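You operate a simulated robot arm through the tools that you are given. There is no shell and no other tool.

Carry out the task below with a simulated robot arm. There is one attempt and no reset: what you move stays moved.

TASK
Lift the basket out onto the wide tray and drain the steel tank.
Fine: turn the tank knob off first; leave the rings in the basket; close the drain knob and the lid again.

Only the result counts: the job must be done as asked and must still hold three seconds after the hand-in. Knocking over, shifting, dropping, spilling or breaking anything else fails it. A push-on lid holds only when it is set on centred and level and pressed home; a screw cap is set on level and turned clockwise until tight.

THE ROBOT
A 6-joint arm with a two-finger gripper, fixed in place. Base frame: the origin is at the foot of the arm, x ahead of it, y to its left, z up; the work surface is at about z = 0.85. Lengths are in m, angles in degrees, forces in N, time in s.
Its first joint turns from -166.0 to 166.0 degrees. Payload 1.71 kg.
Tool frame: the origin (TCP) lies between the finger pads and is the grasp point; the fingertips stand 0.02 m ahead of it; z points along the fingers, y is the line along which they close. Largest opening 0.096 m; the body of the gripper starts 0.113 m behind the TCP.
Orientation is that of the tool frame in the base frame, as a unit quaternion [x, y, z, w]. With the fingers straight down and closing along the base's y, the tool's x points along the base's -x, its y along +y and its z along -z.

THE INTERFACE
- The arm moves only by the tool jog_arm. Its arguments are lists of equal length, an entry for each row: "hand": the gripper command, from -1 (shut) to 1 (fully open), values between in proportion; "xyz": the shift along the tool's x, y, z in m, a list of three; "turn": the turn, a rotation vector about the tool's x, y, z in degrees, a list of three. In form: {"hand": [hand, ...], "xyz": [[x, y, z], ...], "turn": [[rx, ry, rz], ...]}. A call has 1 to 20 rows; each row is the pose to reach, as a shift and turn from the pose commanded when the call began, along the tool's axes at that moment. Each row takes 0.2 s and may step no farther than 0.05 m and 8.6 degrees from the row before; otherwise, or with a gripper value out of range, the whole call is refused. Where a pose cannot be reached the arm comes as near as it can. A force on the tool above 90 N (or 10 N above the force at the start of the call, whichever is more), or a blocked arm, ends the call early, and 0.2 s more pass. The fingers move at their own pace (about 0.045 m/s each) and stop on an object; they squeeze with about 20 N. The grip force told is the motor's: it shows also when the fingers shut on nothing. Time passes only in rows, and 0.2 s behind the last, so rows that repeat a pose let the fingers close. The reply holds the time, the measured pose of the TCP, the force on the tool along the base axes, the opening and the grip force, in the units named above and with some noise, with the torque about the TCP (base axes, N m) and any sound that the robot's microphone picked up.
- Cameras (640 x 400 px; columns grow to the right, rows downward): "scene" is fixed at [0.2321, -0.4969, 1.5306]; the picture's right is [0.97, -0.25, 0.00], its down [-0.06, -0.25, -0.97] and it looks along [0.24, 0.94, -0.25] (base axes); focal length 338 px, centre (320, 200). "wrist" rides on the gripper at [0.066, 0.014, -0.145] in the tool frame; the picture's right is [-0.21, 0.98, 0.00], its down [-0.88, -0.18, -0.45] and it looks along [-0.44, -0.09, 0.90] (tool axes); focal length 275 px, centre (320, 200).
- capture(camera): a new picture of that camera. The clock stands still meanwhile.
- move_column(by): slides the trunk up (or, below 0, down) by that many m; the arm rides with it, the base frame stays. It gives what a move gives, with no picture.
- pixel_to_xyz(camera, pixels): for up to 12 pixels [column, row] of the newest picture of that camera ("zoom" is the newest enlarged one), the place [x, y, z] in the base frame of the surface seen there, good to about 0.002 m, but the place of the scene camera against the robot may be out by one fixed shift of up to 0.025 m in any direction. The clock stands still meanwhile.
- enlarge(camera, box): a new picture of the part [left, top, right, bottom] of that camera's present view, enlarged. The clock stands still meanwhile.
- close_job(): hands the job in; it is judged then, once.

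Open the gripper and draw the arm clear of the work before you hand the job in, unless the task says otherwise.

The tools are called by a JSON object that holds its "name" and its "arguments". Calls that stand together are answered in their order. jog_arm: Moves the arm, as the interface text tells. Its arguments: {"type":"object","properties":{"hand":{"type":"array","items":{"type":"number"}},"xyz":{"type":"array","items":{"type":"array","items":{"type":"number"}}},"turn":{"type":"array","items":{"type":"array","items":{"type":"number"}}}},"required":["hand","xyz","turn"]} The other tools are called the same way: move_column (by) slides the trunk up or down; capture (camera) takes a picture; pixel_to_xyz (camera, pixels) gives the place of the surface under pixels of a picture; enlarge (camera, box) takes an enlarged picture of a part of a camera's view; close_job () hands the job in.

At the start:

```text
time: 0.0
position: [0.3432, 0.5206, 1.3812]
tcp_rot: [0.0, 1.0, 0.0, -0.001]
wrist_force: [0.2, 0.5, 0.5]
wrist_torque: [-0.02, 0.0, -0.02]
width: 0.096
grasp_force: 0.0
trunk travel left (down, up): [-0.325, 0.065]
```

scene: 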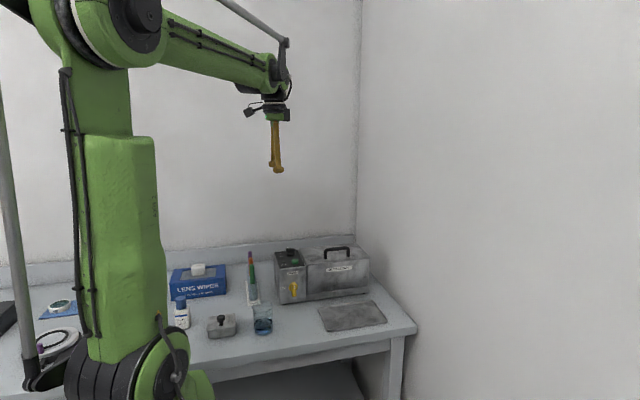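
wrist: 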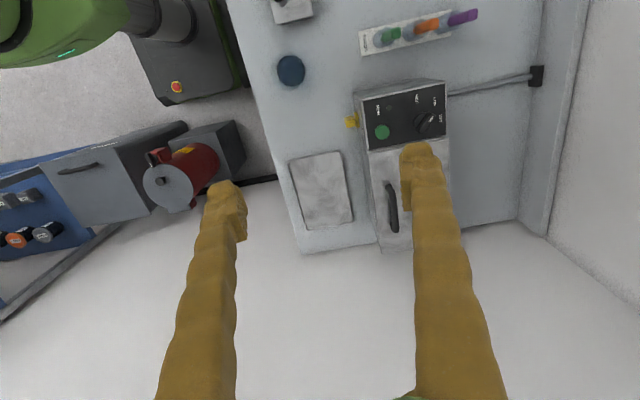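

The scene shows the steel tank (ultrasonic bath) around px (320,275), its knob panel on the left, a yellow drain knob at (294,287) and the wide tray at (352,315). I'll enlarge both views to see details.

{"name": "enlarge", "arguments": {"camera": "scene", "box": [240, 230, 420, 342]}}

{"name": "enlarge", "arguments": {"camera": "wrist", "box": [270, 60, 510, 260]}}

```text
3.56 times, centred on (330, 286) of scene
```

zoom: 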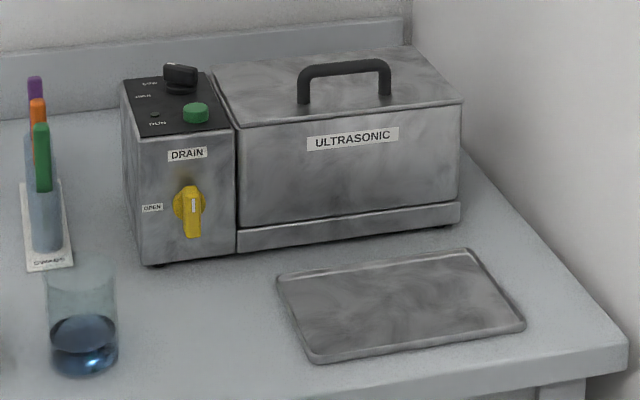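

```text
2.00 times, centred on (390, 160) of wrist
```

zoom: 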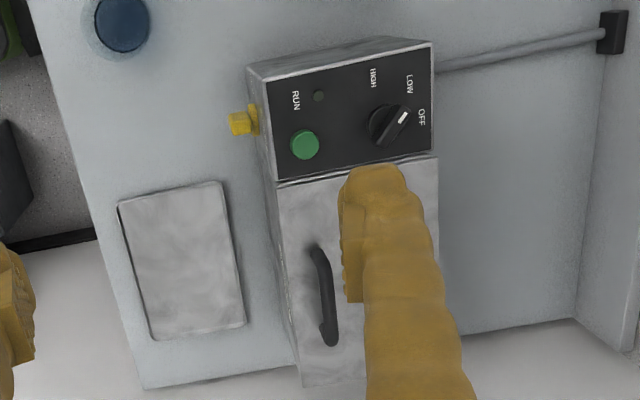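

The top panel shows RUN lamp/green button, and a black selector with HIGH/LOW/OFF at zoom (388,125). I'll get positions of the parts from this wrist zoom.

{"name": "pixel_to_xyz", "arguments": {"camera": "zoom", "pixels": [[388, 122], [403, 117], [305, 145], [421, 117], [408, 84], [372, 78], [236, 124], [318, 255], [330, 340], [322, 290], [255, 75], [432, 48]]}}

{"name": "pixel_to_xyz", "arguments": {"camera": "wrist", "pixels": [[292, 162], [340, 153], [352, 222], [305, 229], [320, 190], [369, 152], [447, 138], [376, 240], [440, 165]]}}

```text
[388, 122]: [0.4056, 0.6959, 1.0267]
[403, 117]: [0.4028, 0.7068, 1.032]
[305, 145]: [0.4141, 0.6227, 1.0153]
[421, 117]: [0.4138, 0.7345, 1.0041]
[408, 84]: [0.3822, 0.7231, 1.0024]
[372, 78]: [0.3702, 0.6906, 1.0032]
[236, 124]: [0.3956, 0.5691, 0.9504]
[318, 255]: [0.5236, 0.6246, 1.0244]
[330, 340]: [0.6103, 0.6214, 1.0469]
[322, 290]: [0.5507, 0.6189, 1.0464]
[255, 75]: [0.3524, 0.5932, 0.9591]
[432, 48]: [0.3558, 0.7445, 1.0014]
```

```text
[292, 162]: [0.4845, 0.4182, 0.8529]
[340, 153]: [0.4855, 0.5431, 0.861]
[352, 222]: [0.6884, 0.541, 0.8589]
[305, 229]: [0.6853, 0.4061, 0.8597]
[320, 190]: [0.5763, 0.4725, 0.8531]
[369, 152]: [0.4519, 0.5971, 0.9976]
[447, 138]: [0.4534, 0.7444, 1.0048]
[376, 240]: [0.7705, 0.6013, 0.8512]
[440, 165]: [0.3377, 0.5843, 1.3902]
```

The tank spans about x 0.455–0.76, y 0.597–0.745, lid top z≈1.0, selector knob at (0.405, 0.70), drain knob at (0.40, 0.57, 0.95), tray x 0.485–0.687, y 0.41–0.54. I'll move the gripper above the selector for a closer look at its pointer.

{"name": "jog_arm", "arguments": {"hand": [1, 1, 1, 1, 1, 1, 1, 1], "xyz": [[-0.006, 0.021, 0.025], [-0.012, 0.042, 0.05], [-0.018, 0.063, 0.075], [-0.024, 0.085, 0.1], [-0.03, 0.106, 0.125], [-0.036, 0.127, 0.15], [-0.042, 0.15, 0.175], [-0.048, 0.17, 0.2]], "turn": [[0, 0, 0], [0, 0, 0], [0, 0, 0], [0, 0, 0], [0, 0, 0], [0, 0, 0], [0, 0, 0], [0, 0, 0]]}}

{"name": "capture", "arguments": {"camera": "wrist"}}

{"name": "capture", "arguments": {"camera": "scene"}}

```text
time: 1.8
position: [0.3752, 0.6909, 1.1861]
tcp_rot: [0.0, 1.0, 0.0, 0.007]
wrist_force: [0.1, -0.6, -0.1]
wrist_torque: [-0.01, 0.0, -0.01]
width: 0.0959
grasp_force: 0.1
trunk travel left (down, up): [-0.325, 0.065]
```

```text
taken
```

wrist: 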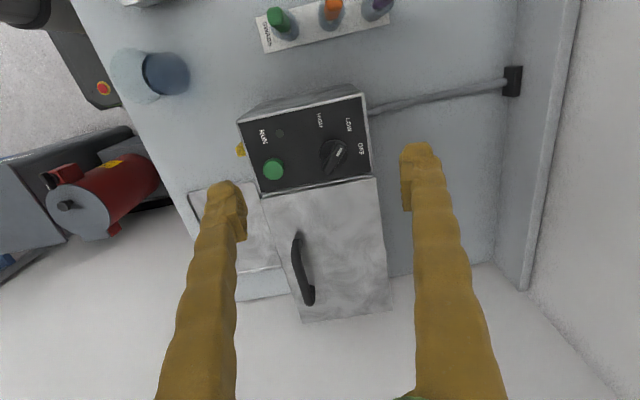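

```text
taken
```

scene: 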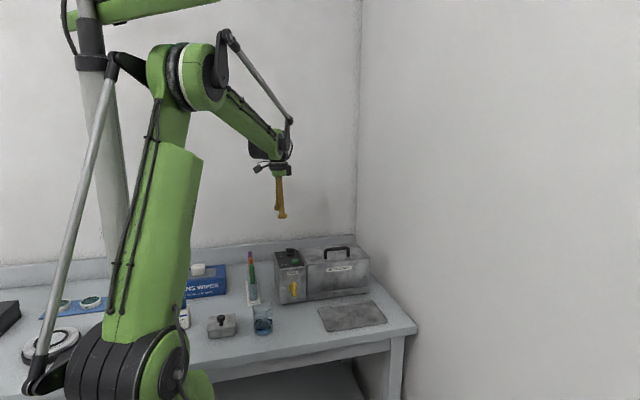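

The arm is above the panel; the selector is at wrist (337,155). I'll zoom in on it.

{"name": "enlarge", "arguments": {"camera": "wrist", "box": [230, 85, 390, 205]}}

{"name": "jog_arm", "arguments": {"hand": [1, 1], "xyz": [[0, 0, 0], [0, 0, 0]], "turn": [[0, 0, 0], [0, 0, 0]]}}

```text
3.33 times, centred on (310, 145) of wrist
```

zoom: 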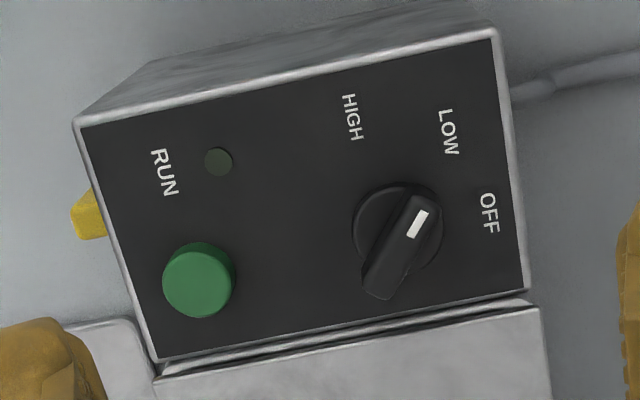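

```text
time: 2.4
position: [0.3745, 0.6905, 1.1865]
tcp_rot: [0.0, 1.0, 0.001, 0.007]
wrist_force: [0.8, -0.1, -0.7]
wrist_torque: [-0.03, -0.01, 0.01]
width: 0.0957
grasp_force: 0.2
trunk travel left (down, up): [-0.325, 0.065]
```

The pointer (zoom (418,222)) points toward LOW, so it must be turned clockwise (seen from above) to OFF. I'll measure the bar and labels precisely.

{"name": "pixel_to_xyz", "arguments": {"camera": "zoom", "pixels": [[374, 286], [412, 213], [423, 210], [398, 245], [488, 213], [448, 132], [352, 117], [360, 215], [440, 250], [200, 285], [84, 218], [400, 186]]}}

{"name": "pixel_to_xyz", "arguments": {"camera": "wrist", "pixels": [[297, 240], [308, 300], [299, 265], [265, 195], [376, 178], [302, 320], [392, 308], [240, 150], [190, 192], [285, 290], [165, 75], [330, 10]]}}

```text
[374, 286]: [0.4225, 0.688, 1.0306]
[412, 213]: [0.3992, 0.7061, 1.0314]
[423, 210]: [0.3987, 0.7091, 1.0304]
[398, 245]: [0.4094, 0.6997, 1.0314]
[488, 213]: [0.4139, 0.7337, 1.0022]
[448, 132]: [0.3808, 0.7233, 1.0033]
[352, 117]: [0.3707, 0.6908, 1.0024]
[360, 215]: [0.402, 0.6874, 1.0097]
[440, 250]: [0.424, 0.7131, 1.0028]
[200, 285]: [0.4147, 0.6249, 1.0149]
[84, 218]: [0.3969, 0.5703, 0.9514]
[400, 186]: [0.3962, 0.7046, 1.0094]
```

```text
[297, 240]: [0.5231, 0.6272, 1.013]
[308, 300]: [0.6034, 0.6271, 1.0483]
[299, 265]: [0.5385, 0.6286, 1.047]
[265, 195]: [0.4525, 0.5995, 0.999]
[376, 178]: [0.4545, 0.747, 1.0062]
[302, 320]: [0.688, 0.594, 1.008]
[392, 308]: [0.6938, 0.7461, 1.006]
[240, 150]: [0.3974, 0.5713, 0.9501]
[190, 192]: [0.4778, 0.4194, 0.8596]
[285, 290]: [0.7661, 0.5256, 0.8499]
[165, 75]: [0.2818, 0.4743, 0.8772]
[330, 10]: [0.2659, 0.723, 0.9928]
```

The bar lies about 50° from the base y axis and LOW→OFF is ≈55° clockwise. I'll rotate the tool 40° about its axis, narrow the fingers and descend over the knob centre (0.41, 0.698).

{"name": "jog_arm", "arguments": {"hand": [0, -0.1, -0.1, -0.1, -0.1, -0.1, -0.1], "xyz": [[-0.003, 0.001, 0.017], [-0.006, 0.002, 0.034], [-0.01, 0.004, 0.05], [-0.014, 0.006, 0.067], [-0.017, 0.007, 0.084], [-0.019, 0.0074, 0.1], [-0.019, 0.0074, 0.1]], "turn": [[0, 0, 7], [0, 0, 14], [0, 0, 21], [0, 0, 28], [0, 0, 35], [0, 0, 40], [0, 0, 40]]}}

{"name": "enlarge", "arguments": {"camera": "wrist", "box": [200, 100, 440, 250]}}

```text
time: 4.0
position: [0.3964, 0.6975, 1.0872]
tcp_rot: [0.343, 0.939, 0.002, 0.007]
wrist_force: [-0.7, 0.6, 0.7]
wrist_torque: [-0.01, -0.01, 0.02]
width: 0.0432
grasp_force: 0.1
trunk travel left (down, up): [-0.325, 0.065]
```

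```text
2.67 times, centred on (320, 175) of wrist
```

zoom: 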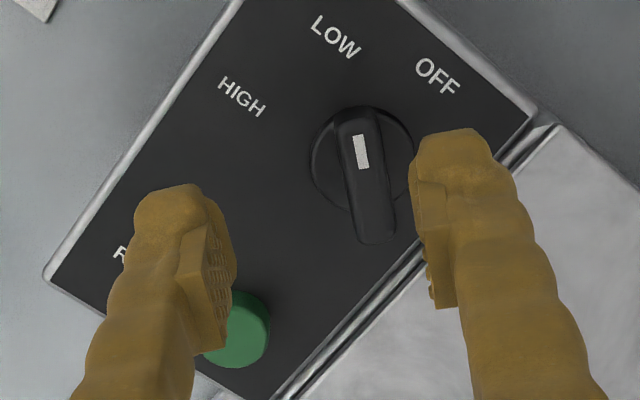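

The measured pose sits ≈14 mm short of the command in x, so I'll steer by measured values. Let me re-measure the knob from this pose.

{"name": "pixel_to_xyz", "arguments": {"camera": "zoom", "pixels": [[358, 118], [378, 235], [362, 155], [366, 180], [396, 200], [350, 205], [318, 165], [437, 75], [336, 38], [242, 97], [240, 330]]}}

```text
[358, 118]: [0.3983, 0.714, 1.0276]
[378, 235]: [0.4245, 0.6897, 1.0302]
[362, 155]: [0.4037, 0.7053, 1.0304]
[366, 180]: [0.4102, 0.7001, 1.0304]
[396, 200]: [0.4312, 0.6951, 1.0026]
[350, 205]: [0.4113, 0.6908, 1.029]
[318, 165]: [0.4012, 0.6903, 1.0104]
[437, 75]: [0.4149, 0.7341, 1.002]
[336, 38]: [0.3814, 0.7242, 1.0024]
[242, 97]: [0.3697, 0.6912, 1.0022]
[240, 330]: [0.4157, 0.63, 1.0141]
```

Let me refine the knob axis from its base ring in this zoom.

{"name": "pixel_to_xyz", "arguments": {"camera": "zoom", "pixels": [[314, 152], [318, 140], [326, 126], [336, 116], [392, 116], [402, 126], [408, 140], [316, 178], [324, 192], [334, 203], [358, 170], [386, 160]]}}

```text
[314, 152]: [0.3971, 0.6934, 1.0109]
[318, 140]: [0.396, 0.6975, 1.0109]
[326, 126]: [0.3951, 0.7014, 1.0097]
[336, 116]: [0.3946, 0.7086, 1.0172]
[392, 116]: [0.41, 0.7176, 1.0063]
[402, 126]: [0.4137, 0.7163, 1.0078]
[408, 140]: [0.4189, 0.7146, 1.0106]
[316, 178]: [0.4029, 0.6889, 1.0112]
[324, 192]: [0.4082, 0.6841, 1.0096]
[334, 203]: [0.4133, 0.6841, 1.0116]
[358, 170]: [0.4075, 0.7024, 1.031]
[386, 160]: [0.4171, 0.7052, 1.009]
```

Ring fit gives the axis at (0.411, 0.7005). I'll shift over it, add 4° rotation and descend partly, then check the pose.

{"name": "jog_arm", "arguments": {"hand": [-0.1, -0.1, -0.1], "xyz": [[-0.005, 0.006, 0.005], [-0.0093, 0.0117, 0.012], [-0.0093, 0.0117, 0.022]], "turn": [[0, 0, 2], [0, 0, 4], [0, 0, 4]]}}

{"name": "enlarge", "arguments": {"camera": "wrist", "box": [200, 100, 440, 250]}}

```text
time: 4.8
position: [0.4109, 0.7004, 1.0654]
tcp_rot: [0.375, 0.927, 0.003, 0.005]
wrist_force: [-0.4, -0.7, -0.6]
wrist_torque: [-0.03, 0.0, 0.01]
width: 0.0431
grasp_force: 0.1
trunk travel left (down, up): [-0.325, 0.065]
```

```text
2.67 times, centred on (320, 175) of wrist
```

zoom: 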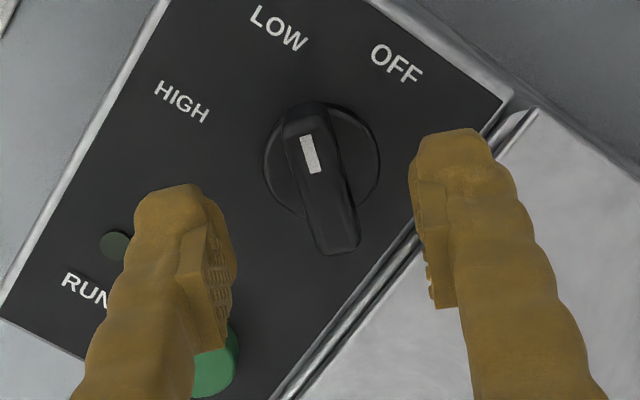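

Well aligned over the knob (bar at zoom (320,180)). I descend to z≈1.034 and close on the bar.

{"name": "jog_arm", "arguments": {"hand": [-0.1, -0.1, -0.1, -1, -1, -1, -1], "xyz": [[0, 0, 0.012], [0, 0, 0.024], [0, 0, 0.0315], [0, 0, 0.0315], [0, 0, 0.0315], [0, 0, 0.0315], [0, 0, 0.0315]], "turn": [[0, 0, 0], [0, 0, 0], [0, 0, 0], [0, 0, 0], [0, 0, 0], [0, 0, 0], [0, 0, 0]]}}

```text
time: 6.4
position: [0.4112, 0.7004, 1.0336]
tcp_rot: [0.374, 0.927, 0.003, 0.006]
wrist_force: [10.1, 8.2, 4.2]
wrist_torque: [0.1, -0.14, 0.05]
width: 0.0119
grasp_force: 34.5
trunk travel left (down, up): [-0.325, 0.065]
```

Gripped the bar (width 11.9 mm). Now I turn clockwise (positive about tool z) in steps toward OFF.

{"name": "jog_arm", "arguments": {"hand": [-1, -1, -1, -1, -1, -1, -1, -1, -1], "xyz": [[0, 0, 0], [0, 0, 0], [0, 0, 0], [0, 0, 0], [0, 0, 0], [0, 0, 0], [0, 0, 0], [0, 0, 0], [0, 0, 0]], "turn": [[0, 0, 6], [0, 0, 12], [0, 0, 18], [0, 0, 24], [0, 0, 30], [0, 0, 36], [0, 0, 42], [0, 0, 48], [0, 0, 48]]}}

{"name": "enlarge", "arguments": {"camera": "wrist", "box": [200, 100, 440, 250]}}

```text
time: 8.4
position: [0.4114, 0.7014, 1.0332]
tcp_rot: [0.72, 0.694, 0.004, 0.006]
wrist_force: [18.9, 5.6, -3.2]
wrist_torque: [0.22, -0.25, 0.36]
width: 0.0122
grasp_force: 35.2
trunk travel left (down, up): [-0.325, 0.065]
```

```text
2.67 times, centred on (320, 175) of wrist
```

zoom: 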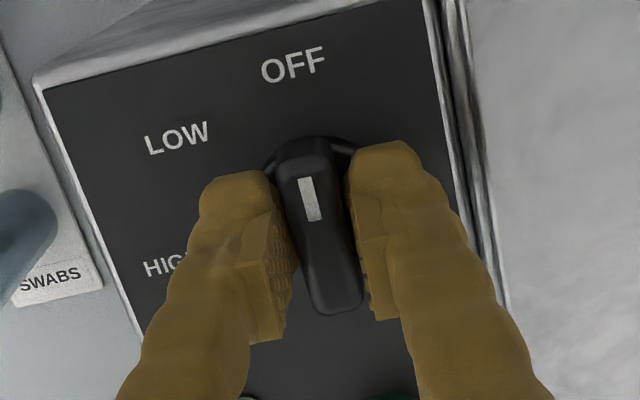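

The pointer now nearly points at OFF (label zoom (293,65)). I'll turn a few degrees more while watching the torque.

{"name": "jog_arm", "arguments": {"hand": [-1, -1, -1], "xyz": [[0, 0, 0], [0, 0, 0], [0, 0, 0]], "turn": [[0, 0, 3], [0, 0, 6], [0, 0, 6]]}}

{"name": "enlarge", "arguments": {"camera": "wrist", "box": [200, 100, 440, 250]}}

```text
time: 9.2
position: [0.4121, 0.701, 1.0326]
tcp_rot: [0.755, 0.656, 0.005, 0.004]
wrist_force: [21.3, 7.9, 0.3]
wrist_torque: [0.09, -0.29, 0.58]
width: 0.0135
grasp_force: 35.1
trunk travel left (down, up): [-0.325, 0.065]
```

```text
2.67 times, centred on (320, 175) of wrist
```

zoom: 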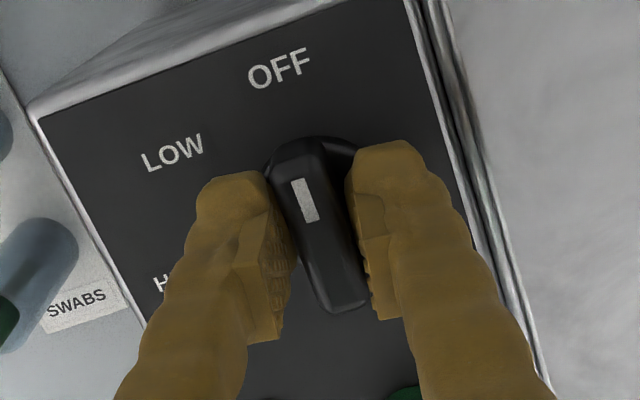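

Torque rose to 0.58 N·m and the bar skews in the fingers – the end stop (OFF) is reached. I rotate back the excess, open and rise to verify.

{"name": "jog_arm", "arguments": {"hand": [-1, -0.2, 0, 0, 0, 0, 0], "xyz": [[0, 0, 0], [0, 0, 0], [0, 0, 0], [0, 0, -0.02], [0, 0, -0.05], [0, 0, -0.08], [0, 0, -0.08]], "turn": [[0, 0, -5], [0, 0, -5], [0, 0, -5], [0, 0, -5], [0, 0, -5], [0, 0, -5], [0, 0, -5]]}}

{"name": "capture", "arguments": {"camera": "wrist"}}

{"name": "enlarge", "arguments": {"camera": "scene", "box": [240, 230, 420, 342]}}

```text
time: 10.8
position: [0.4072, 0.7011, 1.1141]
tcp_rot: [0.725, 0.688, 0.005, 0.005]
wrist_force: [-0.3, -0.4, -0.6]
wrist_torque: [0.0, 0.02, 0.02]
width: 0.0482
grasp_force: 0.1
trunk travel left (down, up): [-0.325, 0.065]
```

```text
taken
```

wrist: 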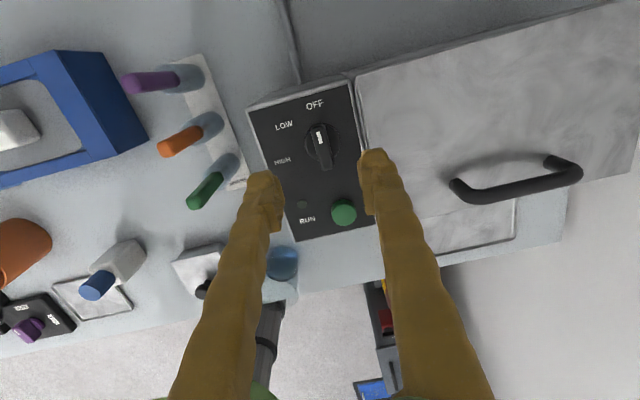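

```text
3.56 times, centred on (330, 286) of scene
```

zoom: 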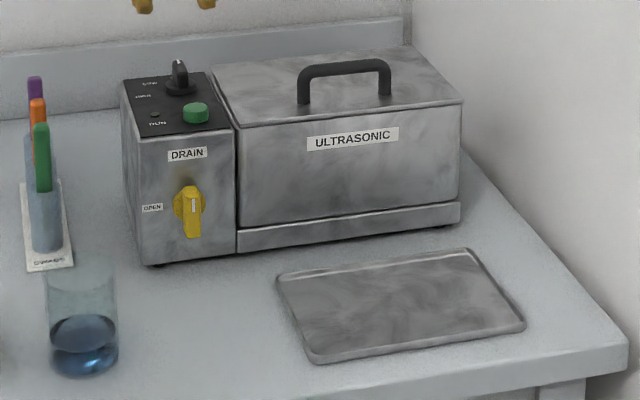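

The selector is now at OFF. Next the lid: its handle bar runs along x at (0.523–0.62, 0.627, top 1.048), near the front edge, so it's likely hinged at the back. I'll rotate the tool back to yaw 0 and move above the handle to look closely.

{"name": "jog_arm", "arguments": {"hand": [0, 0, 0, 0, 0, 0, 0, 0, 0, 0, 0, 0, 0], "xyz": [[-0.004, 0.01, -0.02], [-0.011, 0.024, -0.036], [-0.019, 0.038, -0.036], [-0.027, 0.052, -0.036], [-0.035, 0.066, -0.036], [-0.043, 0.08, -0.036], [-0.051, 0.095, -0.036], [-0.06, 0.11, -0.036], [-0.068, 0.125, -0.036], [-0.076, 0.14, -0.036], [-0.084, 0.155, -0.036], [-0.0914, 0.169, -0.036], [-0.0914, 0.169, -0.036]], "turn": [[0, 0, -7.75], [0, 0, -15.5], [0, 0, -23.25], [0, 0, -31], [0, 0, -38.75], [0, 0, -46.5], [0, 0, -54.25], [0, 0, -62], [0, 0, -69.75], [0, 0, -77.5], [0, 0, -85.25], [0, 0, -93], [0, 0, -93]]}}

{"name": "capture", "arguments": {"camera": "wrist"}}

{"name": "capture", "arguments": {"camera": "scene"}}

```text
time: 13.6
position: [0.573, 0.6006, 1.1517]
tcp_rot: [-0.001, 1.0, 0.0, 0.007]
wrist_force: [0.9, 0.2, -0.6]
wrist_torque: [0.03, 0.04, -0.02]
width: 0.0479
grasp_force: 0.0
trunk travel left (down, up): [-0.325, 0.065]
```

```text
taken
```

wrist: 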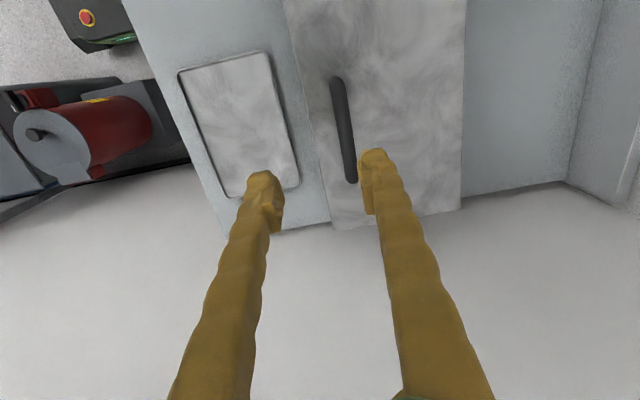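

```text
taken
```

scene: 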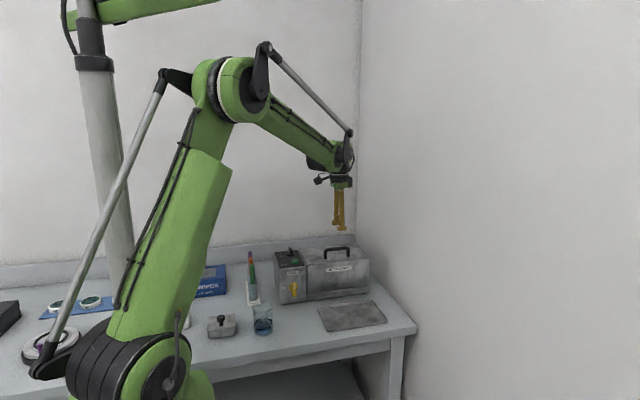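

Now I see the handle (wrist (335,80)–(352,182)), lid edges and tray. I'll measure them plus the back wall.

{"name": "pixel_to_xyz", "arguments": {"camera": "wrist", "pixels": [[335, 82], [343, 120], [350, 160], [352, 180], [331, 225], [318, 150], [463, 100], [460, 205], [500, 100], [590, 150], [180, 72], [297, 185]]}}

{"name": "enlarge", "arguments": {"camera": "wrist", "box": [280, 20, 480, 240]}}

```text
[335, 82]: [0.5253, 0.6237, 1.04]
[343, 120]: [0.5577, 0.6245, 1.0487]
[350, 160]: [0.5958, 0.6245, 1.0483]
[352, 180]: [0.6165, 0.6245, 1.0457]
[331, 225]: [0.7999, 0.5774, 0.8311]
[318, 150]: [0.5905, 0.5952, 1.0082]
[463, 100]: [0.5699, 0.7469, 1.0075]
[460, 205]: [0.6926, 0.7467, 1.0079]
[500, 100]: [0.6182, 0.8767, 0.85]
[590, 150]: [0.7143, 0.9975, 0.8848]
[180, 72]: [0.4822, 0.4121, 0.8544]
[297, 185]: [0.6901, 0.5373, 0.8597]
```

```text
1.82 times, centred on (380, 130) of wrist
```

zoom: 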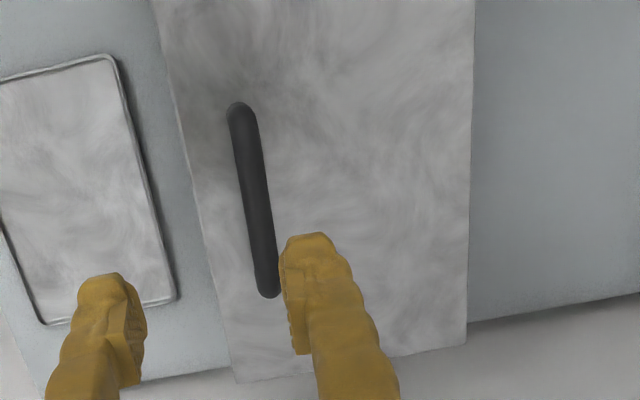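

The handle is centred at (0.571, 0.6245), bar top 1.049; hinge side should be at y≈0.747. I'll lower the open fingers around the bar and close.

{"name": "jog_arm", "arguments": {"hand": [0, 0, 0, 0, -1, -1, -1], "xyz": [[0.002, 0.024, 0.03], [0.002, 0.024, 0.07], [0.002, 0.024, 0.1], [0.002, 0.024, 0.107], [0.002, 0.024, 0.107], [0.002, 0.024, 0.107], [0.002, 0.024, 0.107]], "turn": [[0, 0, 0], [0, 0, 0], [0, 0, 0], [0, 0, 0], [0, 0, 0], [0, 0, 0], [0, 0, 0]]}}

{"name": "capture", "arguments": {"camera": "wrist"}}

```text
time: 15.2
position: [0.5721, 0.6251, 1.044]
tcp_rot: [0.0, 1.0, 0.0, 0.006]
wrist_force: [-0.4, 0.2, -2.7]
wrist_torque: [0.01, 0.0, 0.0]
width: 0.0095
grasp_force: 25.2
trunk travel left (down, up): [-0.325, 0.065]
```

```text
taken
```

wrist: 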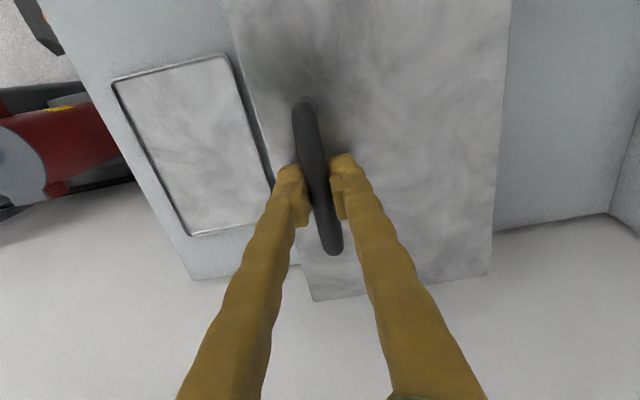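

The bar is gripped (9.5 mm). I'll lift along the arc for a hinge at the back edge, by about 15° first, and look.

{"name": "jog_arm", "arguments": {"hand": [-1, -1, -1, -1, -1], "xyz": [[0, 0.002, -0.005], [0, 0.0042, -0.0103], [0, 0.0093, -0.0203], [0, 0.0153, -0.0299], [0, 0.0153, -0.0299]], "turn": [[0, 0, 0], [0, 0, 0], [0, 0, 0], [0, 0, 0], [0, 0, 0]]}}

{"name": "capture", "arguments": {"camera": "wrist"}}

{"name": "enlarge", "arguments": {"camera": "scene", "box": [240, 200, 420, 312]}}

```text
time: 16.4
position: [0.5717, 0.6401, 1.0737]
tcp_rot: [0.0, 1.0, 0.0, 0.007]
wrist_force: [8.3, -4.5, 1.2]
wrist_torque: [0.01, -0.31, -0.1]
width: 0.0091
grasp_force: 34.7
trunk travel left (down, up): [-0.325, 0.065]
```

```text
taken
```

wrist: 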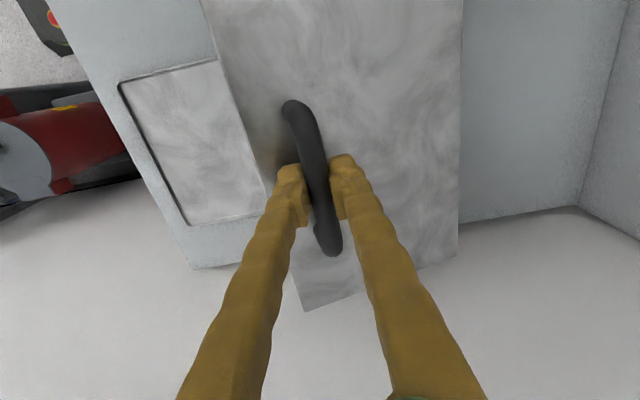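

```text
3.56 times, centred on (330, 256) of scene
```

zoom: 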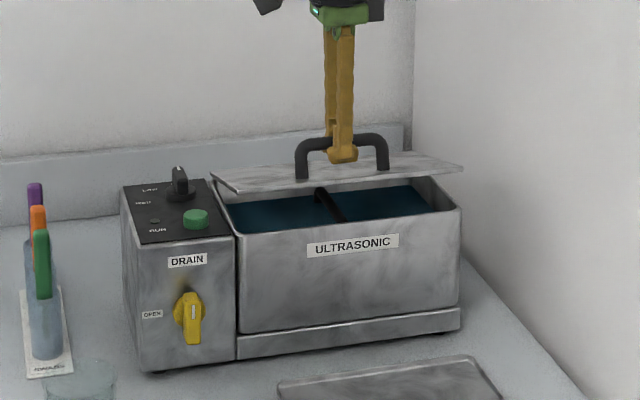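

The lid pivots on its rear hinge, and I can see dark liquid with a basket handle inside. I'll continue the arc to about 45°.

{"name": "jog_arm", "arguments": {"hand": [-1, -1, -1, -1, -1], "xyz": [[0, 0.0104, -0.0132], [0, 0.0224, -0.0251], [0, 0.036, -0.0352], [0, 0.0507, -0.0434], [0, 0.0507, -0.0434]], "turn": [[0, 0, 0], [0, 0, 0], [0, 0, 0], [0, 0, 0], [0, 0, 0]]}}

{"name": "enlarge", "arguments": {"camera": "scene", "box": [240, 200, 420, 312]}}

```text
time: 17.6
position: [0.5719, 0.6903, 1.1182]
tcp_rot: [0.0, 1.0, 0.001, 0.007]
wrist_force: [14.1, -5.7, 7.1]
wrist_torque: [0.04, -0.31, -0.28]
width: 0.009
grasp_force: 35.0
trunk travel left (down, up): [-0.325, 0.065]
```

```text
3.56 times, centred on (330, 256) of scene
```

zoom: 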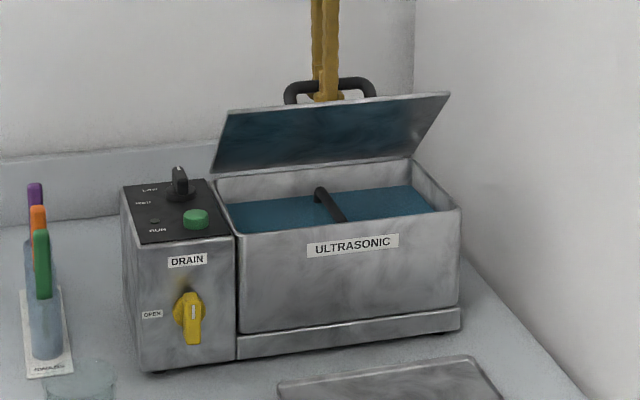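

The lid is near 45° and moving well; the basket's arch handle is visible (zoom (325,205)). I continue to about 75°.

{"name": "jog_arm", "arguments": {"hand": [-1, -1, -1, -1, -1], "xyz": [[0, 0.0156, -0.0063], [0, 0.032, -0.0105], [0, 0.0487, -0.0125], [0, 0.0656, -0.0123], [0, 0.0656, -0.0123]], "turn": [[0, 0, 0], [0, 0, 0], [0, 0, 0], [0, 0, 0], [0, 0, 0]]}}

{"name": "enlarge", "arguments": {"camera": "scene", "box": [240, 200, 420, 312]}}

```text
time: 18.8
position: [0.571, 0.7558, 1.1292]
tcp_rot: [-0.001, 1.0, -0.001, 0.007]
wrist_force: [6.1, -0.5, -2.9]
wrist_torque: [0.03, 0.02, -0.38]
width: 0.0088
grasp_force: 35.3
trunk travel left (down, up): [-0.325, 0.065]
```

```text
3.56 times, centred on (330, 256) of scene
```

zoom: 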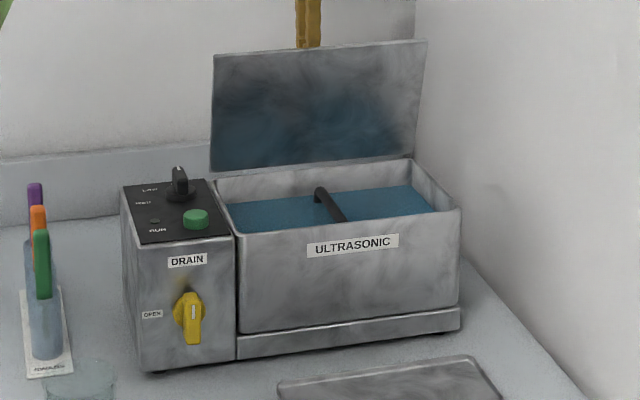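

At about 75° with low forces. I continue to about 92° carefully.

{"name": "jog_arm", "arguments": {"hand": [-1, -1, -1, -1], "xyz": [[0, 0.0083, 0.001], [0, 0.0167, 0.0024], [0, 0.025, 0.0045], [0, 0.0329, 0.0069]], "turn": [[0, 0, 0], [0, 0, 0], [0, 0, 0], [0, 0, 0]]}}

{"name": "enlarge", "arguments": {"camera": "scene", "box": [240, 200, 420, 312]}}

```text
time: 19.8
position: [0.5714, 0.7896, 1.1233]
tcp_rot: [-0.002, 1.0, 0.0, 0.007]
wrist_force: [-0.6, -0.3, -3.8]
wrist_torque: [0.02, -0.11, -0.43]
width: 0.0083
grasp_force: 35.3
trunk travel left (down, up): [-0.325, 0.065]
```

```text
3.56 times, centred on (330, 256) of scene
```

zoom: 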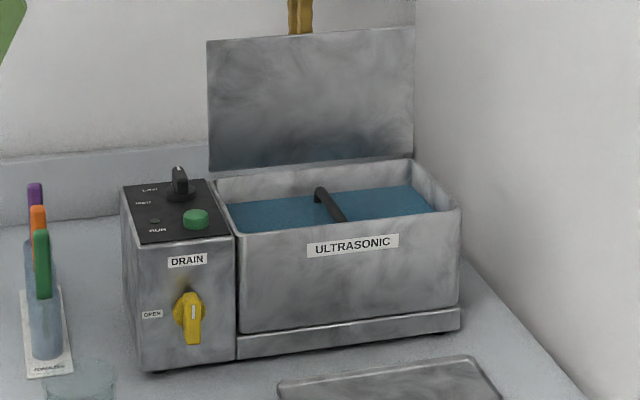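

Lid is at ~90°. I push gently further to find where it rests (100–105°), watching the force.

{"name": "jog_arm", "arguments": {"hand": [-1, -1, -1, -1], "xyz": [[0, 0.0053, 0.002], [0, 0.0105, 0.0042], [0, 0.0155, 0.0068], [0, 0.0204, 0.0095]], "turn": [[0, 0, 0], [0, 0, 0], [0, 0, 0], [0, 0, 0]]}}

{"name": "enlarge", "arguments": {"camera": "scene", "box": [240, 200, 420, 312]}}

```text
time: 20.8
position: [0.5704, 0.8101, 1.1144]
tcp_rot: [0.0, 1.0, 0.002, 0.007]
wrist_force: [0.0, 4.0, 4.2]
wrist_torque: [0.06, -0.24, -0.39]
width: 0.0083
grasp_force: 34.8
trunk travel left (down, up): [-0.325, 0.065]
```

```text
3.56 times, centred on (330, 256) of scene
```

zoom: 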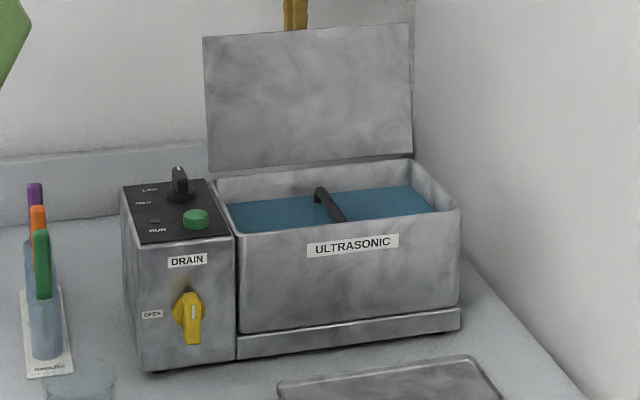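

At ~100° forces remain small. I try another 5–8° to find the stop.

{"name": "jog_arm", "arguments": {"hand": [-1, -1, -1, -1], "xyz": [[0, 0.005, 0.0027], [0, 0.0099, 0.0056], [0, 0.0135, 0.008], [0, 0.0135, 0.008]], "turn": [[0, 0, 0], [0, 0, 0], [0, 0, 0], [0, 0, 0]]}}

{"name": "enlarge", "arguments": {"camera": "scene", "box": [240, 200, 420, 312]}}

```text
time: 21.8
position: [0.571, 0.8193, 1.1085]
tcp_rot: [0.0, 1.0, -0.001, 0.007]
wrist_force: [-4.7, -31.9, 15.5]
wrist_torque: [-3.85, 0.15, -0.66]
width: 0.0085
grasp_force: 34.7
trunk travel left (down, up): [-0.325, 0.065]
```

```text
3.56 times, centred on (330, 256) of scene
```

zoom: 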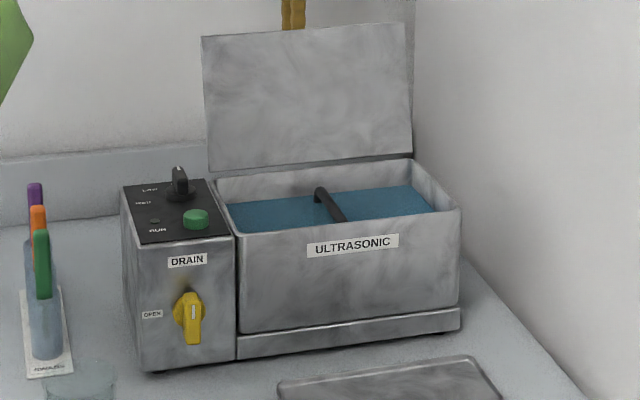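

A −32 N push-back shows the stop at ~105°, past vertical, so the lid should rest there. I open the fingers only slightly (to clear the lid edge) and check.

{"name": "jog_arm", "arguments": {"hand": [-0.6, -0.6, -0.6], "xyz": [[0, 0, 0], [0, 0, 0], [0, 0, 0]], "turn": [[0, 0, 0], [0, 0, 0], [0, 0, 0]]}}

{"name": "capture", "arguments": {"camera": "wrist"}}

```text
time: 22.6
position: [0.5716, 0.8234, 1.1058]
tcp_rot: [-0.001, 1.0, 0.001, 0.007]
wrist_force: [-0.4, -0.2, -0.4]
wrist_torque: [-0.01, 0.0, -0.06]
width: 0.0193
grasp_force: 0.0
trunk travel left (down, up): [-0.325, 0.065]
```

```text
taken
```

wrist: 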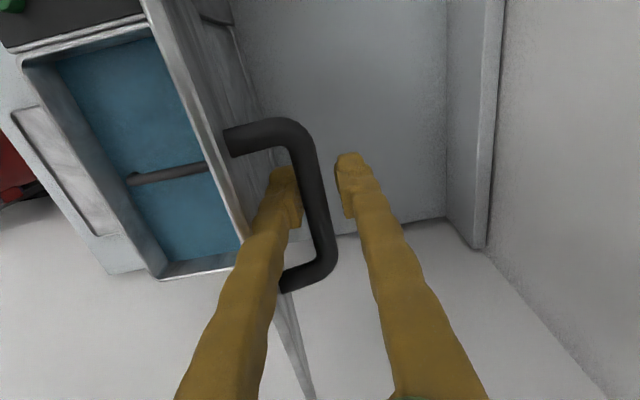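

Released, no residual force. I check the clearances: lid free edge near (235,215) and the bar near (313,180).

{"name": "pixel_to_xyz", "arguments": {"camera": "wrist", "pixels": [[205, 130], [222, 185], [236, 225], [308, 160], [316, 200], [325, 240], [240, 140], [170, 175], [190, 170], [135, 180]]}}

```text
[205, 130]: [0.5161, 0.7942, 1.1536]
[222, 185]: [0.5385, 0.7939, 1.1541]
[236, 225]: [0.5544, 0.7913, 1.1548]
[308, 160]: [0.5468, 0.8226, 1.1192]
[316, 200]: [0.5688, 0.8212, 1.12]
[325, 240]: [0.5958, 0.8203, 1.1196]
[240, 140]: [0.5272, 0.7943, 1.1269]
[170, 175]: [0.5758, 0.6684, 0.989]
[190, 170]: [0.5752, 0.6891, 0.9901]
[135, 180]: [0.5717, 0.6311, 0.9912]
```

The finger clears the lid edge (y 0.794) by ~9 mm and the bar by ~2.5 mm, so I rise straight up, then move back over the tank for a look inside.

{"name": "jog_arm", "arguments": {"hand": [-0.6, -0.6, -0.6, -0.6, -0.6], "xyz": [[0, 0.001, -0.015], [0, 0.001, -0.04], [0, 0.001, -0.07], [0, 0.001, -0.1], [0, 0, -0.12]], "turn": [[0, 0, 0], [0, 0, 0], [0, 0, 0], [0, 0, 0], [0, 0, 0]]}}

{"name": "capture", "arguments": {"camera": "scene"}}

```text
time: 23.8
position: [0.5707, 0.8221, 1.2258]
tcp_rot: [0.0, 1.0, 0.0, 0.008]
wrist_force: [0.1, 0.1, 0.2]
wrist_torque: [-0.01, 0.0, 0.0]
width: 0.0193
grasp_force: 0.0
trunk travel left (down, up): [-0.325, 0.065]
```

```text
taken
```

scene: 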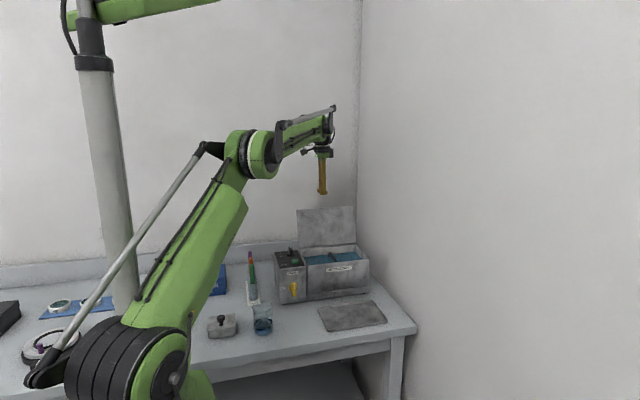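

The lid stays open. Now I move back over the tank while turning the tool by −90° so the fingers close along x (basket handle runs along y) and the camera looks toward the lid.

{"name": "jog_arm", "arguments": {"hand": [-0.6, -0.6, -0.6, -0.6, -0.6, -0.4, -0.2, 0, 0, 0, 0, 0, 0], "xyz": [[0, -0.01, -0.005], [0, -0.026, -0.005], [0, -0.044, -0.005], [0, -0.062, -0.005], [0, -0.08, -0.005], [0, -0.098, -0.005], [0, -0.116, -0.005], [0, -0.134, -0.005], [-0.001, -0.152, -0.005], [-0.002, -0.17, -0.005], [-0.003, -0.185, -0.005], [-0.003, -0.19, -0.005], [-0.003, -0.19, -0.005]], "turn": [[0, 0, -8.2], [0, 0, -16.4], [0, 0, -24.6], [0, 0, -32.8], [0, 0, -41], [0, 0, -49.2], [0, 0, -57.4], [0, 0, -65.6], [0, 0, -73.8], [0, 0, -82], [0, 0, -90], [0, 0, -90], [0, 0, -90]]}}

{"name": "capture", "arguments": {"camera": "wrist"}}

{"name": "enlarge", "arguments": {"camera": "scene", "box": [240, 180, 420, 312]}}

```text
time: 26.6
position: [0.5722, 0.6326, 1.2312]
tcp_rot: [0.708, -0.707, 0.005, -0.005]
wrist_force: [0.1, 0.3, 0.0]
wrist_torque: [0.01, 0.0, -0.02]
width: 0.0482
grasp_force: 0.1
trunk travel left (down, up): [-0.325, 0.065]
```

```text
taken
```

wrist: 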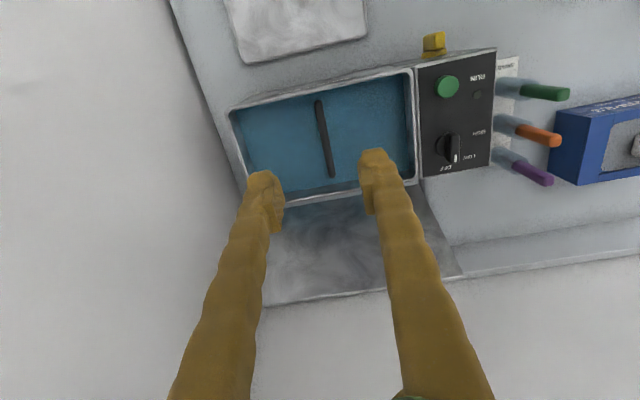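

```text
3.03 times, centred on (330, 246) of scene
```

zoom: 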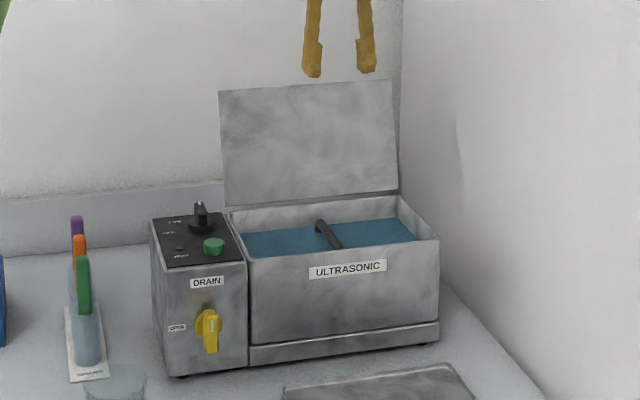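

The basket's handle bar is at wrist (325,140), with liquid around it. I zoom in to see basket extents.

{"name": "enlarge", "arguments": {"camera": "wrist", "box": [220, 60, 440, 210]}}

{"name": "pixel_to_xyz", "arguments": {"camera": "wrist", "pixels": [[319, 102], [323, 125], [327, 150], [331, 175], [280, 130], [370, 120], [235, 110], [410, 75], [250, 200], [417, 180], [300, 180], [350, 100]]}}

```text
2.67 times, centred on (330, 135) of wrist
```

zoom: 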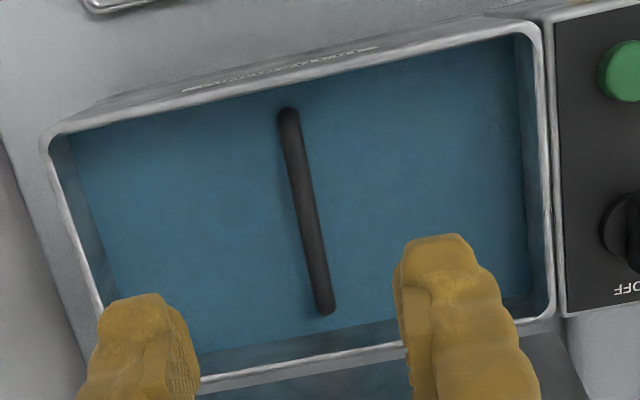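

```text
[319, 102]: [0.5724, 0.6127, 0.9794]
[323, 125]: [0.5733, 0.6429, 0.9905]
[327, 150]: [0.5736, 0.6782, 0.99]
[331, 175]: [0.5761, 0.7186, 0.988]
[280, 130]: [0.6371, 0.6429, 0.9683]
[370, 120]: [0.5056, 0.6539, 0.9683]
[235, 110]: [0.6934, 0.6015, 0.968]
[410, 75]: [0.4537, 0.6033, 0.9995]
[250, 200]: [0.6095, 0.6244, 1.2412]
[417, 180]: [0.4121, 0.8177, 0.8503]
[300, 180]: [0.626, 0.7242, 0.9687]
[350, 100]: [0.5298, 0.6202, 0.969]
```

Liquid level is z≈0.9685; the handle bar lies at x≈0.5735, y 0.613–0.72, top z 0.990. I descend to just above it first.

{"name": "jog_arm", "arguments": {"hand": [0, 0, 0, 0, 0, 0, 0], "xyz": [[-0.01, -0.0005, 0.03], [-0.02, -0.001, 0.07], [-0.03, -0.0013, 0.11], [-0.0344, -0.0013, 0.15], [-0.0344, -0.0013, 0.18], [-0.0344, -0.0013, 0.2], [-0.0344, -0.0013, 0.2]], "turn": [[0, 0, 0], [0, 0, 0], [0, 0, 0], [0, 0, 0], [0, 0, 0], [0, 0, 0], [0, 0, 0]]}}

{"name": "capture", "arguments": {"camera": "wrist"}}

```text
time: 28.2
position: [0.5767, 0.6673, 1.0324]
tcp_rot: [0.707, -0.707, 0.005, -0.005]
wrist_force: [-0.2, 0.0, 0.6]
wrist_torque: [-0.06, -0.01, -0.01]
width: 0.0481
grasp_force: 0.0
trunk travel left (down, up): [-0.325, 0.065]
```

```text
taken
```

wrist: 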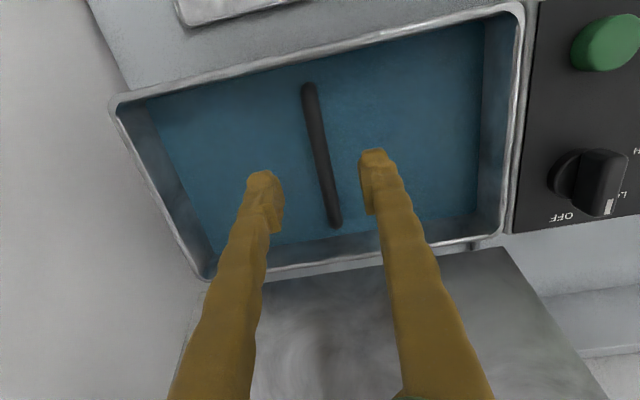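

Let me measure the bar from here before gripping.

{"name": "pixel_to_xyz", "arguments": {"camera": "wrist", "pixels": [[309, 90], [315, 120], [322, 155], [328, 185], [335, 220], [314, 155], [330, 155], [200, 150], [440, 120], [120, 100], [510, 30], [215, 270]]}}

```text
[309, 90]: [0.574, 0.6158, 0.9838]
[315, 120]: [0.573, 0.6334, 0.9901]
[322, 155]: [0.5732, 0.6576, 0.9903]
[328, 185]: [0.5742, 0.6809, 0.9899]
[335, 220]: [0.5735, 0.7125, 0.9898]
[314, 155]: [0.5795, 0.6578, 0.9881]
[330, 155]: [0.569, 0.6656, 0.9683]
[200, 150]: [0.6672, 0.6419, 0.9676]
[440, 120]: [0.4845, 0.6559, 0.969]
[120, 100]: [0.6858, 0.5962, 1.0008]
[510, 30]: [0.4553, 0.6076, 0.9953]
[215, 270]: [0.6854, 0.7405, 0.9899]
```

Bar confirmed at x≈0.574, top z 0.990. I descend to z≈0.986 with a 3 mm x correction and close the fingers.

{"name": "jog_arm", "arguments": {"hand": [0, 0, 0, 0, -1, -1, -1, -1], "xyz": [[0, 0.0035, 0.015], [0, 0.0035, 0.03], [0, 0.0035, 0.042], [0, 0.0035, 0.047], [0, 0.0035, 0.047], [0, 0.0035, 0.047], [0, 0.0035, 0.047], [0, 0.0035, 0.047]], "turn": [[0, 0, 0], [0, 0, 0], [0, 0, 0], [0, 0, 0], [0, 0, 0], [0, 0, 0], [0, 0, 0], [0, 0, 0]]}}

```text
time: 30.0
position: [0.5734, 0.668, 0.9836]
tcp_rot: [-0.707, 0.707, -0.006, 0.005]
wrist_force: [-0.5, 0.5, -0.6]
wrist_torque: [-0.02, -0.02, -0.01]
width: 0.0069
grasp_force: 20.0
trunk travel left (down, up): [-0.325, 0.065]
```

Holding the bar (width 6.9 mm). I lift slowly by 4 cm and check the weight and picture.

{"name": "jog_arm", "arguments": {"hand": [-1, -1, -1, -1, -1, -1], "xyz": [[0, 0, 0], [0, -0.0001, -0.005], [0, -0.0002, -0.013], [0, -0.0004, -0.022], [0, -0.0005, -0.031], [0, -0.0006, -0.04]], "turn": [[0, 0, 0], [0, 0, 0], [0, 0, 0], [0, 0, 0], [0, 0, 0], [0, 0, 0]]}}

{"name": "enlarge", "arguments": {"camera": "scene", "box": [240, 180, 420, 312]}}

{"name": "capture", "arguments": {"camera": "wrist"}}

```text
time: 31.4
position: [0.5741, 0.6679, 1.0241]
tcp_rot: [-0.707, 0.707, -0.004, 0.004]
wrist_force: [-0.2, -0.3, 0.0]
wrist_torque: [-0.02, 0.0, -0.03]
width: 0.0
grasp_force: 20.1
trunk travel left (down, up): [-0.325, 0.065]
```

```text
3.03 times, centred on (330, 246) of scene
```

zoom: 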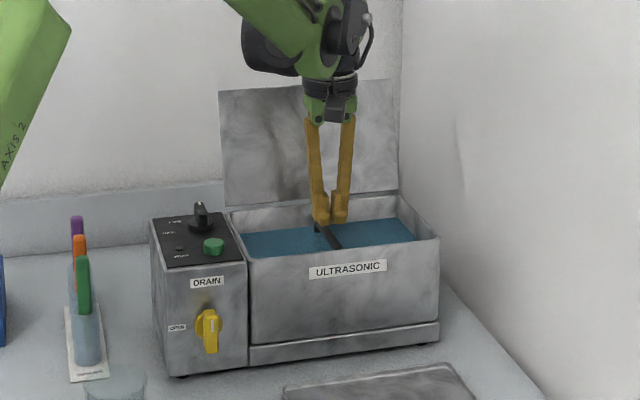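

```text
taken
```

wrist: 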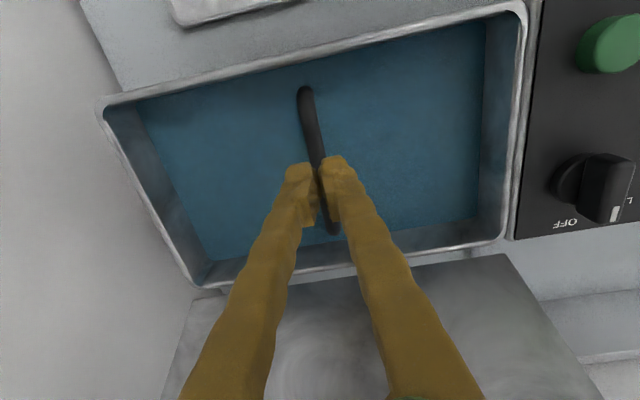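

The fingers shut completely (width 0) – the bar slipped out. I zoom in to see how the handle sits now.

{"name": "enlarge", "arguments": {"camera": "wrist", "box": [260, 70, 380, 250]}}

{"name": "pixel_to_xyz", "arguments": {"camera": "wrist", "pixels": [[305, 95], [309, 120], [315, 148], [333, 228], [335, 236], [302, 130], [318, 130], [312, 190], [330, 190]]}}

```text
2.22 times, centred on (320, 160) of wrist
```

zoom: 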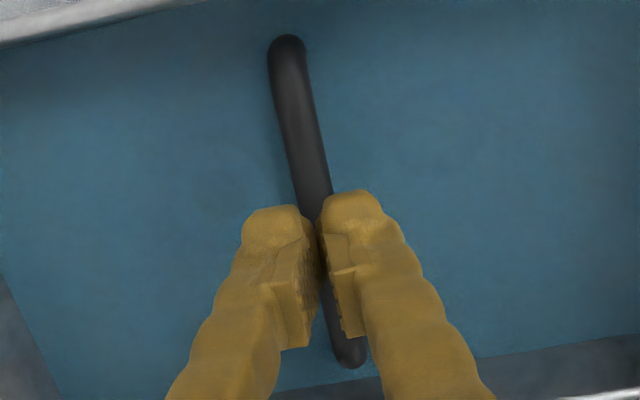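

```text
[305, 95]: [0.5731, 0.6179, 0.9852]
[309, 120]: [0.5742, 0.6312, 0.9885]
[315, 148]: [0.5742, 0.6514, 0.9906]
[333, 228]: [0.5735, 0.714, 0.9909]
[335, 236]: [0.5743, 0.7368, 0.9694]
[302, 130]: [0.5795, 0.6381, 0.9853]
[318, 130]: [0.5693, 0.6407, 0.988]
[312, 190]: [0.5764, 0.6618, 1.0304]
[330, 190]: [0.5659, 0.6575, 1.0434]
```

The rod (≈10 mm diameter) is still at x≈0.574, top z 0.990. I'll reopen, go a bit deeper (z≈0.979) and squeeze longer while reading the grip.

{"name": "jog_arm", "arguments": {"hand": [-0.3, -0.3, -0.3, -0.3, -0.3, -1, -1, -1, -1, -1, -1], "xyz": [[0, 0, 0], [0, 0, 0], [0, 0, 0.015], [0, 0.0005, 0.03], [0, 0.0007, 0.0455], [0, 0.0007, 0.0455], [0, 0.0007, 0.0455], [0, 0.0007, 0.0455], [0, 0.0007, 0.0455], [0, 0.0007, 0.0455], [0, 0.0007, 0.0455]], "turn": [[0, 0, 0], [0, 0, 0], [0, 0, 0], [0, 0, 0], [0, 0, 0], [0, 0, 0], [0, 0, 0], [0, 0, 0], [0, 0, 0], [0, 0, 0], [0, 0, 0]]}}

{"name": "enlarge", "arguments": {"camera": "wrist", "box": [260, 70, 380, 250]}}

```text
time: 33.8
position: [0.5733, 0.6674, 0.978]
tcp_rot: [-0.707, 0.708, -0.004, 0.006]
wrist_force: [0.4, -0.4, -0.8]
wrist_torque: [-0.03, -0.01, 0.0]
width: 0.006
grasp_force: 20.5
trunk travel left (down, up): [-0.325, 0.065]
```

```text
2.22 times, centred on (320, 160) of wrist
```

zoom: 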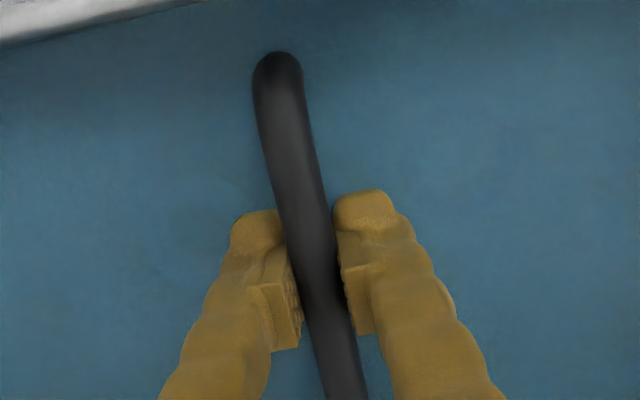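

The pads now hold the rod at width 6 mm. I raise only a few millimetres to see the load and whether it slips.

{"name": "jog_arm", "arguments": {"hand": [-1, -1, -1], "xyz": [[0, 0, 0], [0, 0, -0.003], [0, 0, -0.006]], "turn": [[0, 0, 0], [0, 0, 0], [0, 0, 0]]}}

{"name": "enlarge", "arguments": {"camera": "wrist", "box": [260, 70, 380, 250]}}

```text
time: 34.6
position: [0.5732, 0.6673, 0.9838]
tcp_rot: [0.707, -0.707, 0.004, -0.005]
wrist_force: [-0.1, 0.0, -2.6]
wrist_torque: [-0.01, 0.0, 0.0]
width: 0.0062
grasp_force: 19.8
trunk travel left (down, up): [-0.325, 0.065]
```

```text
2.22 times, centred on (320, 160) of wrist
```

zoom: 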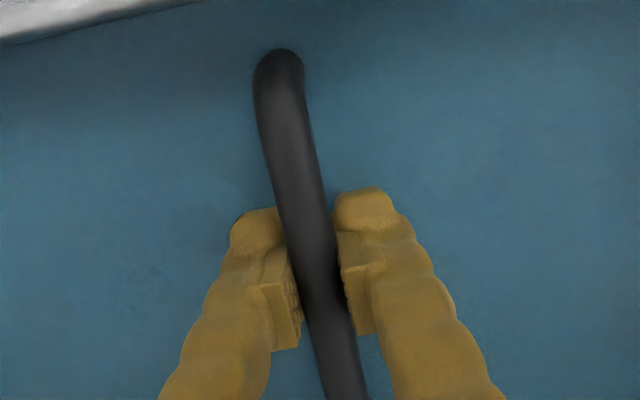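

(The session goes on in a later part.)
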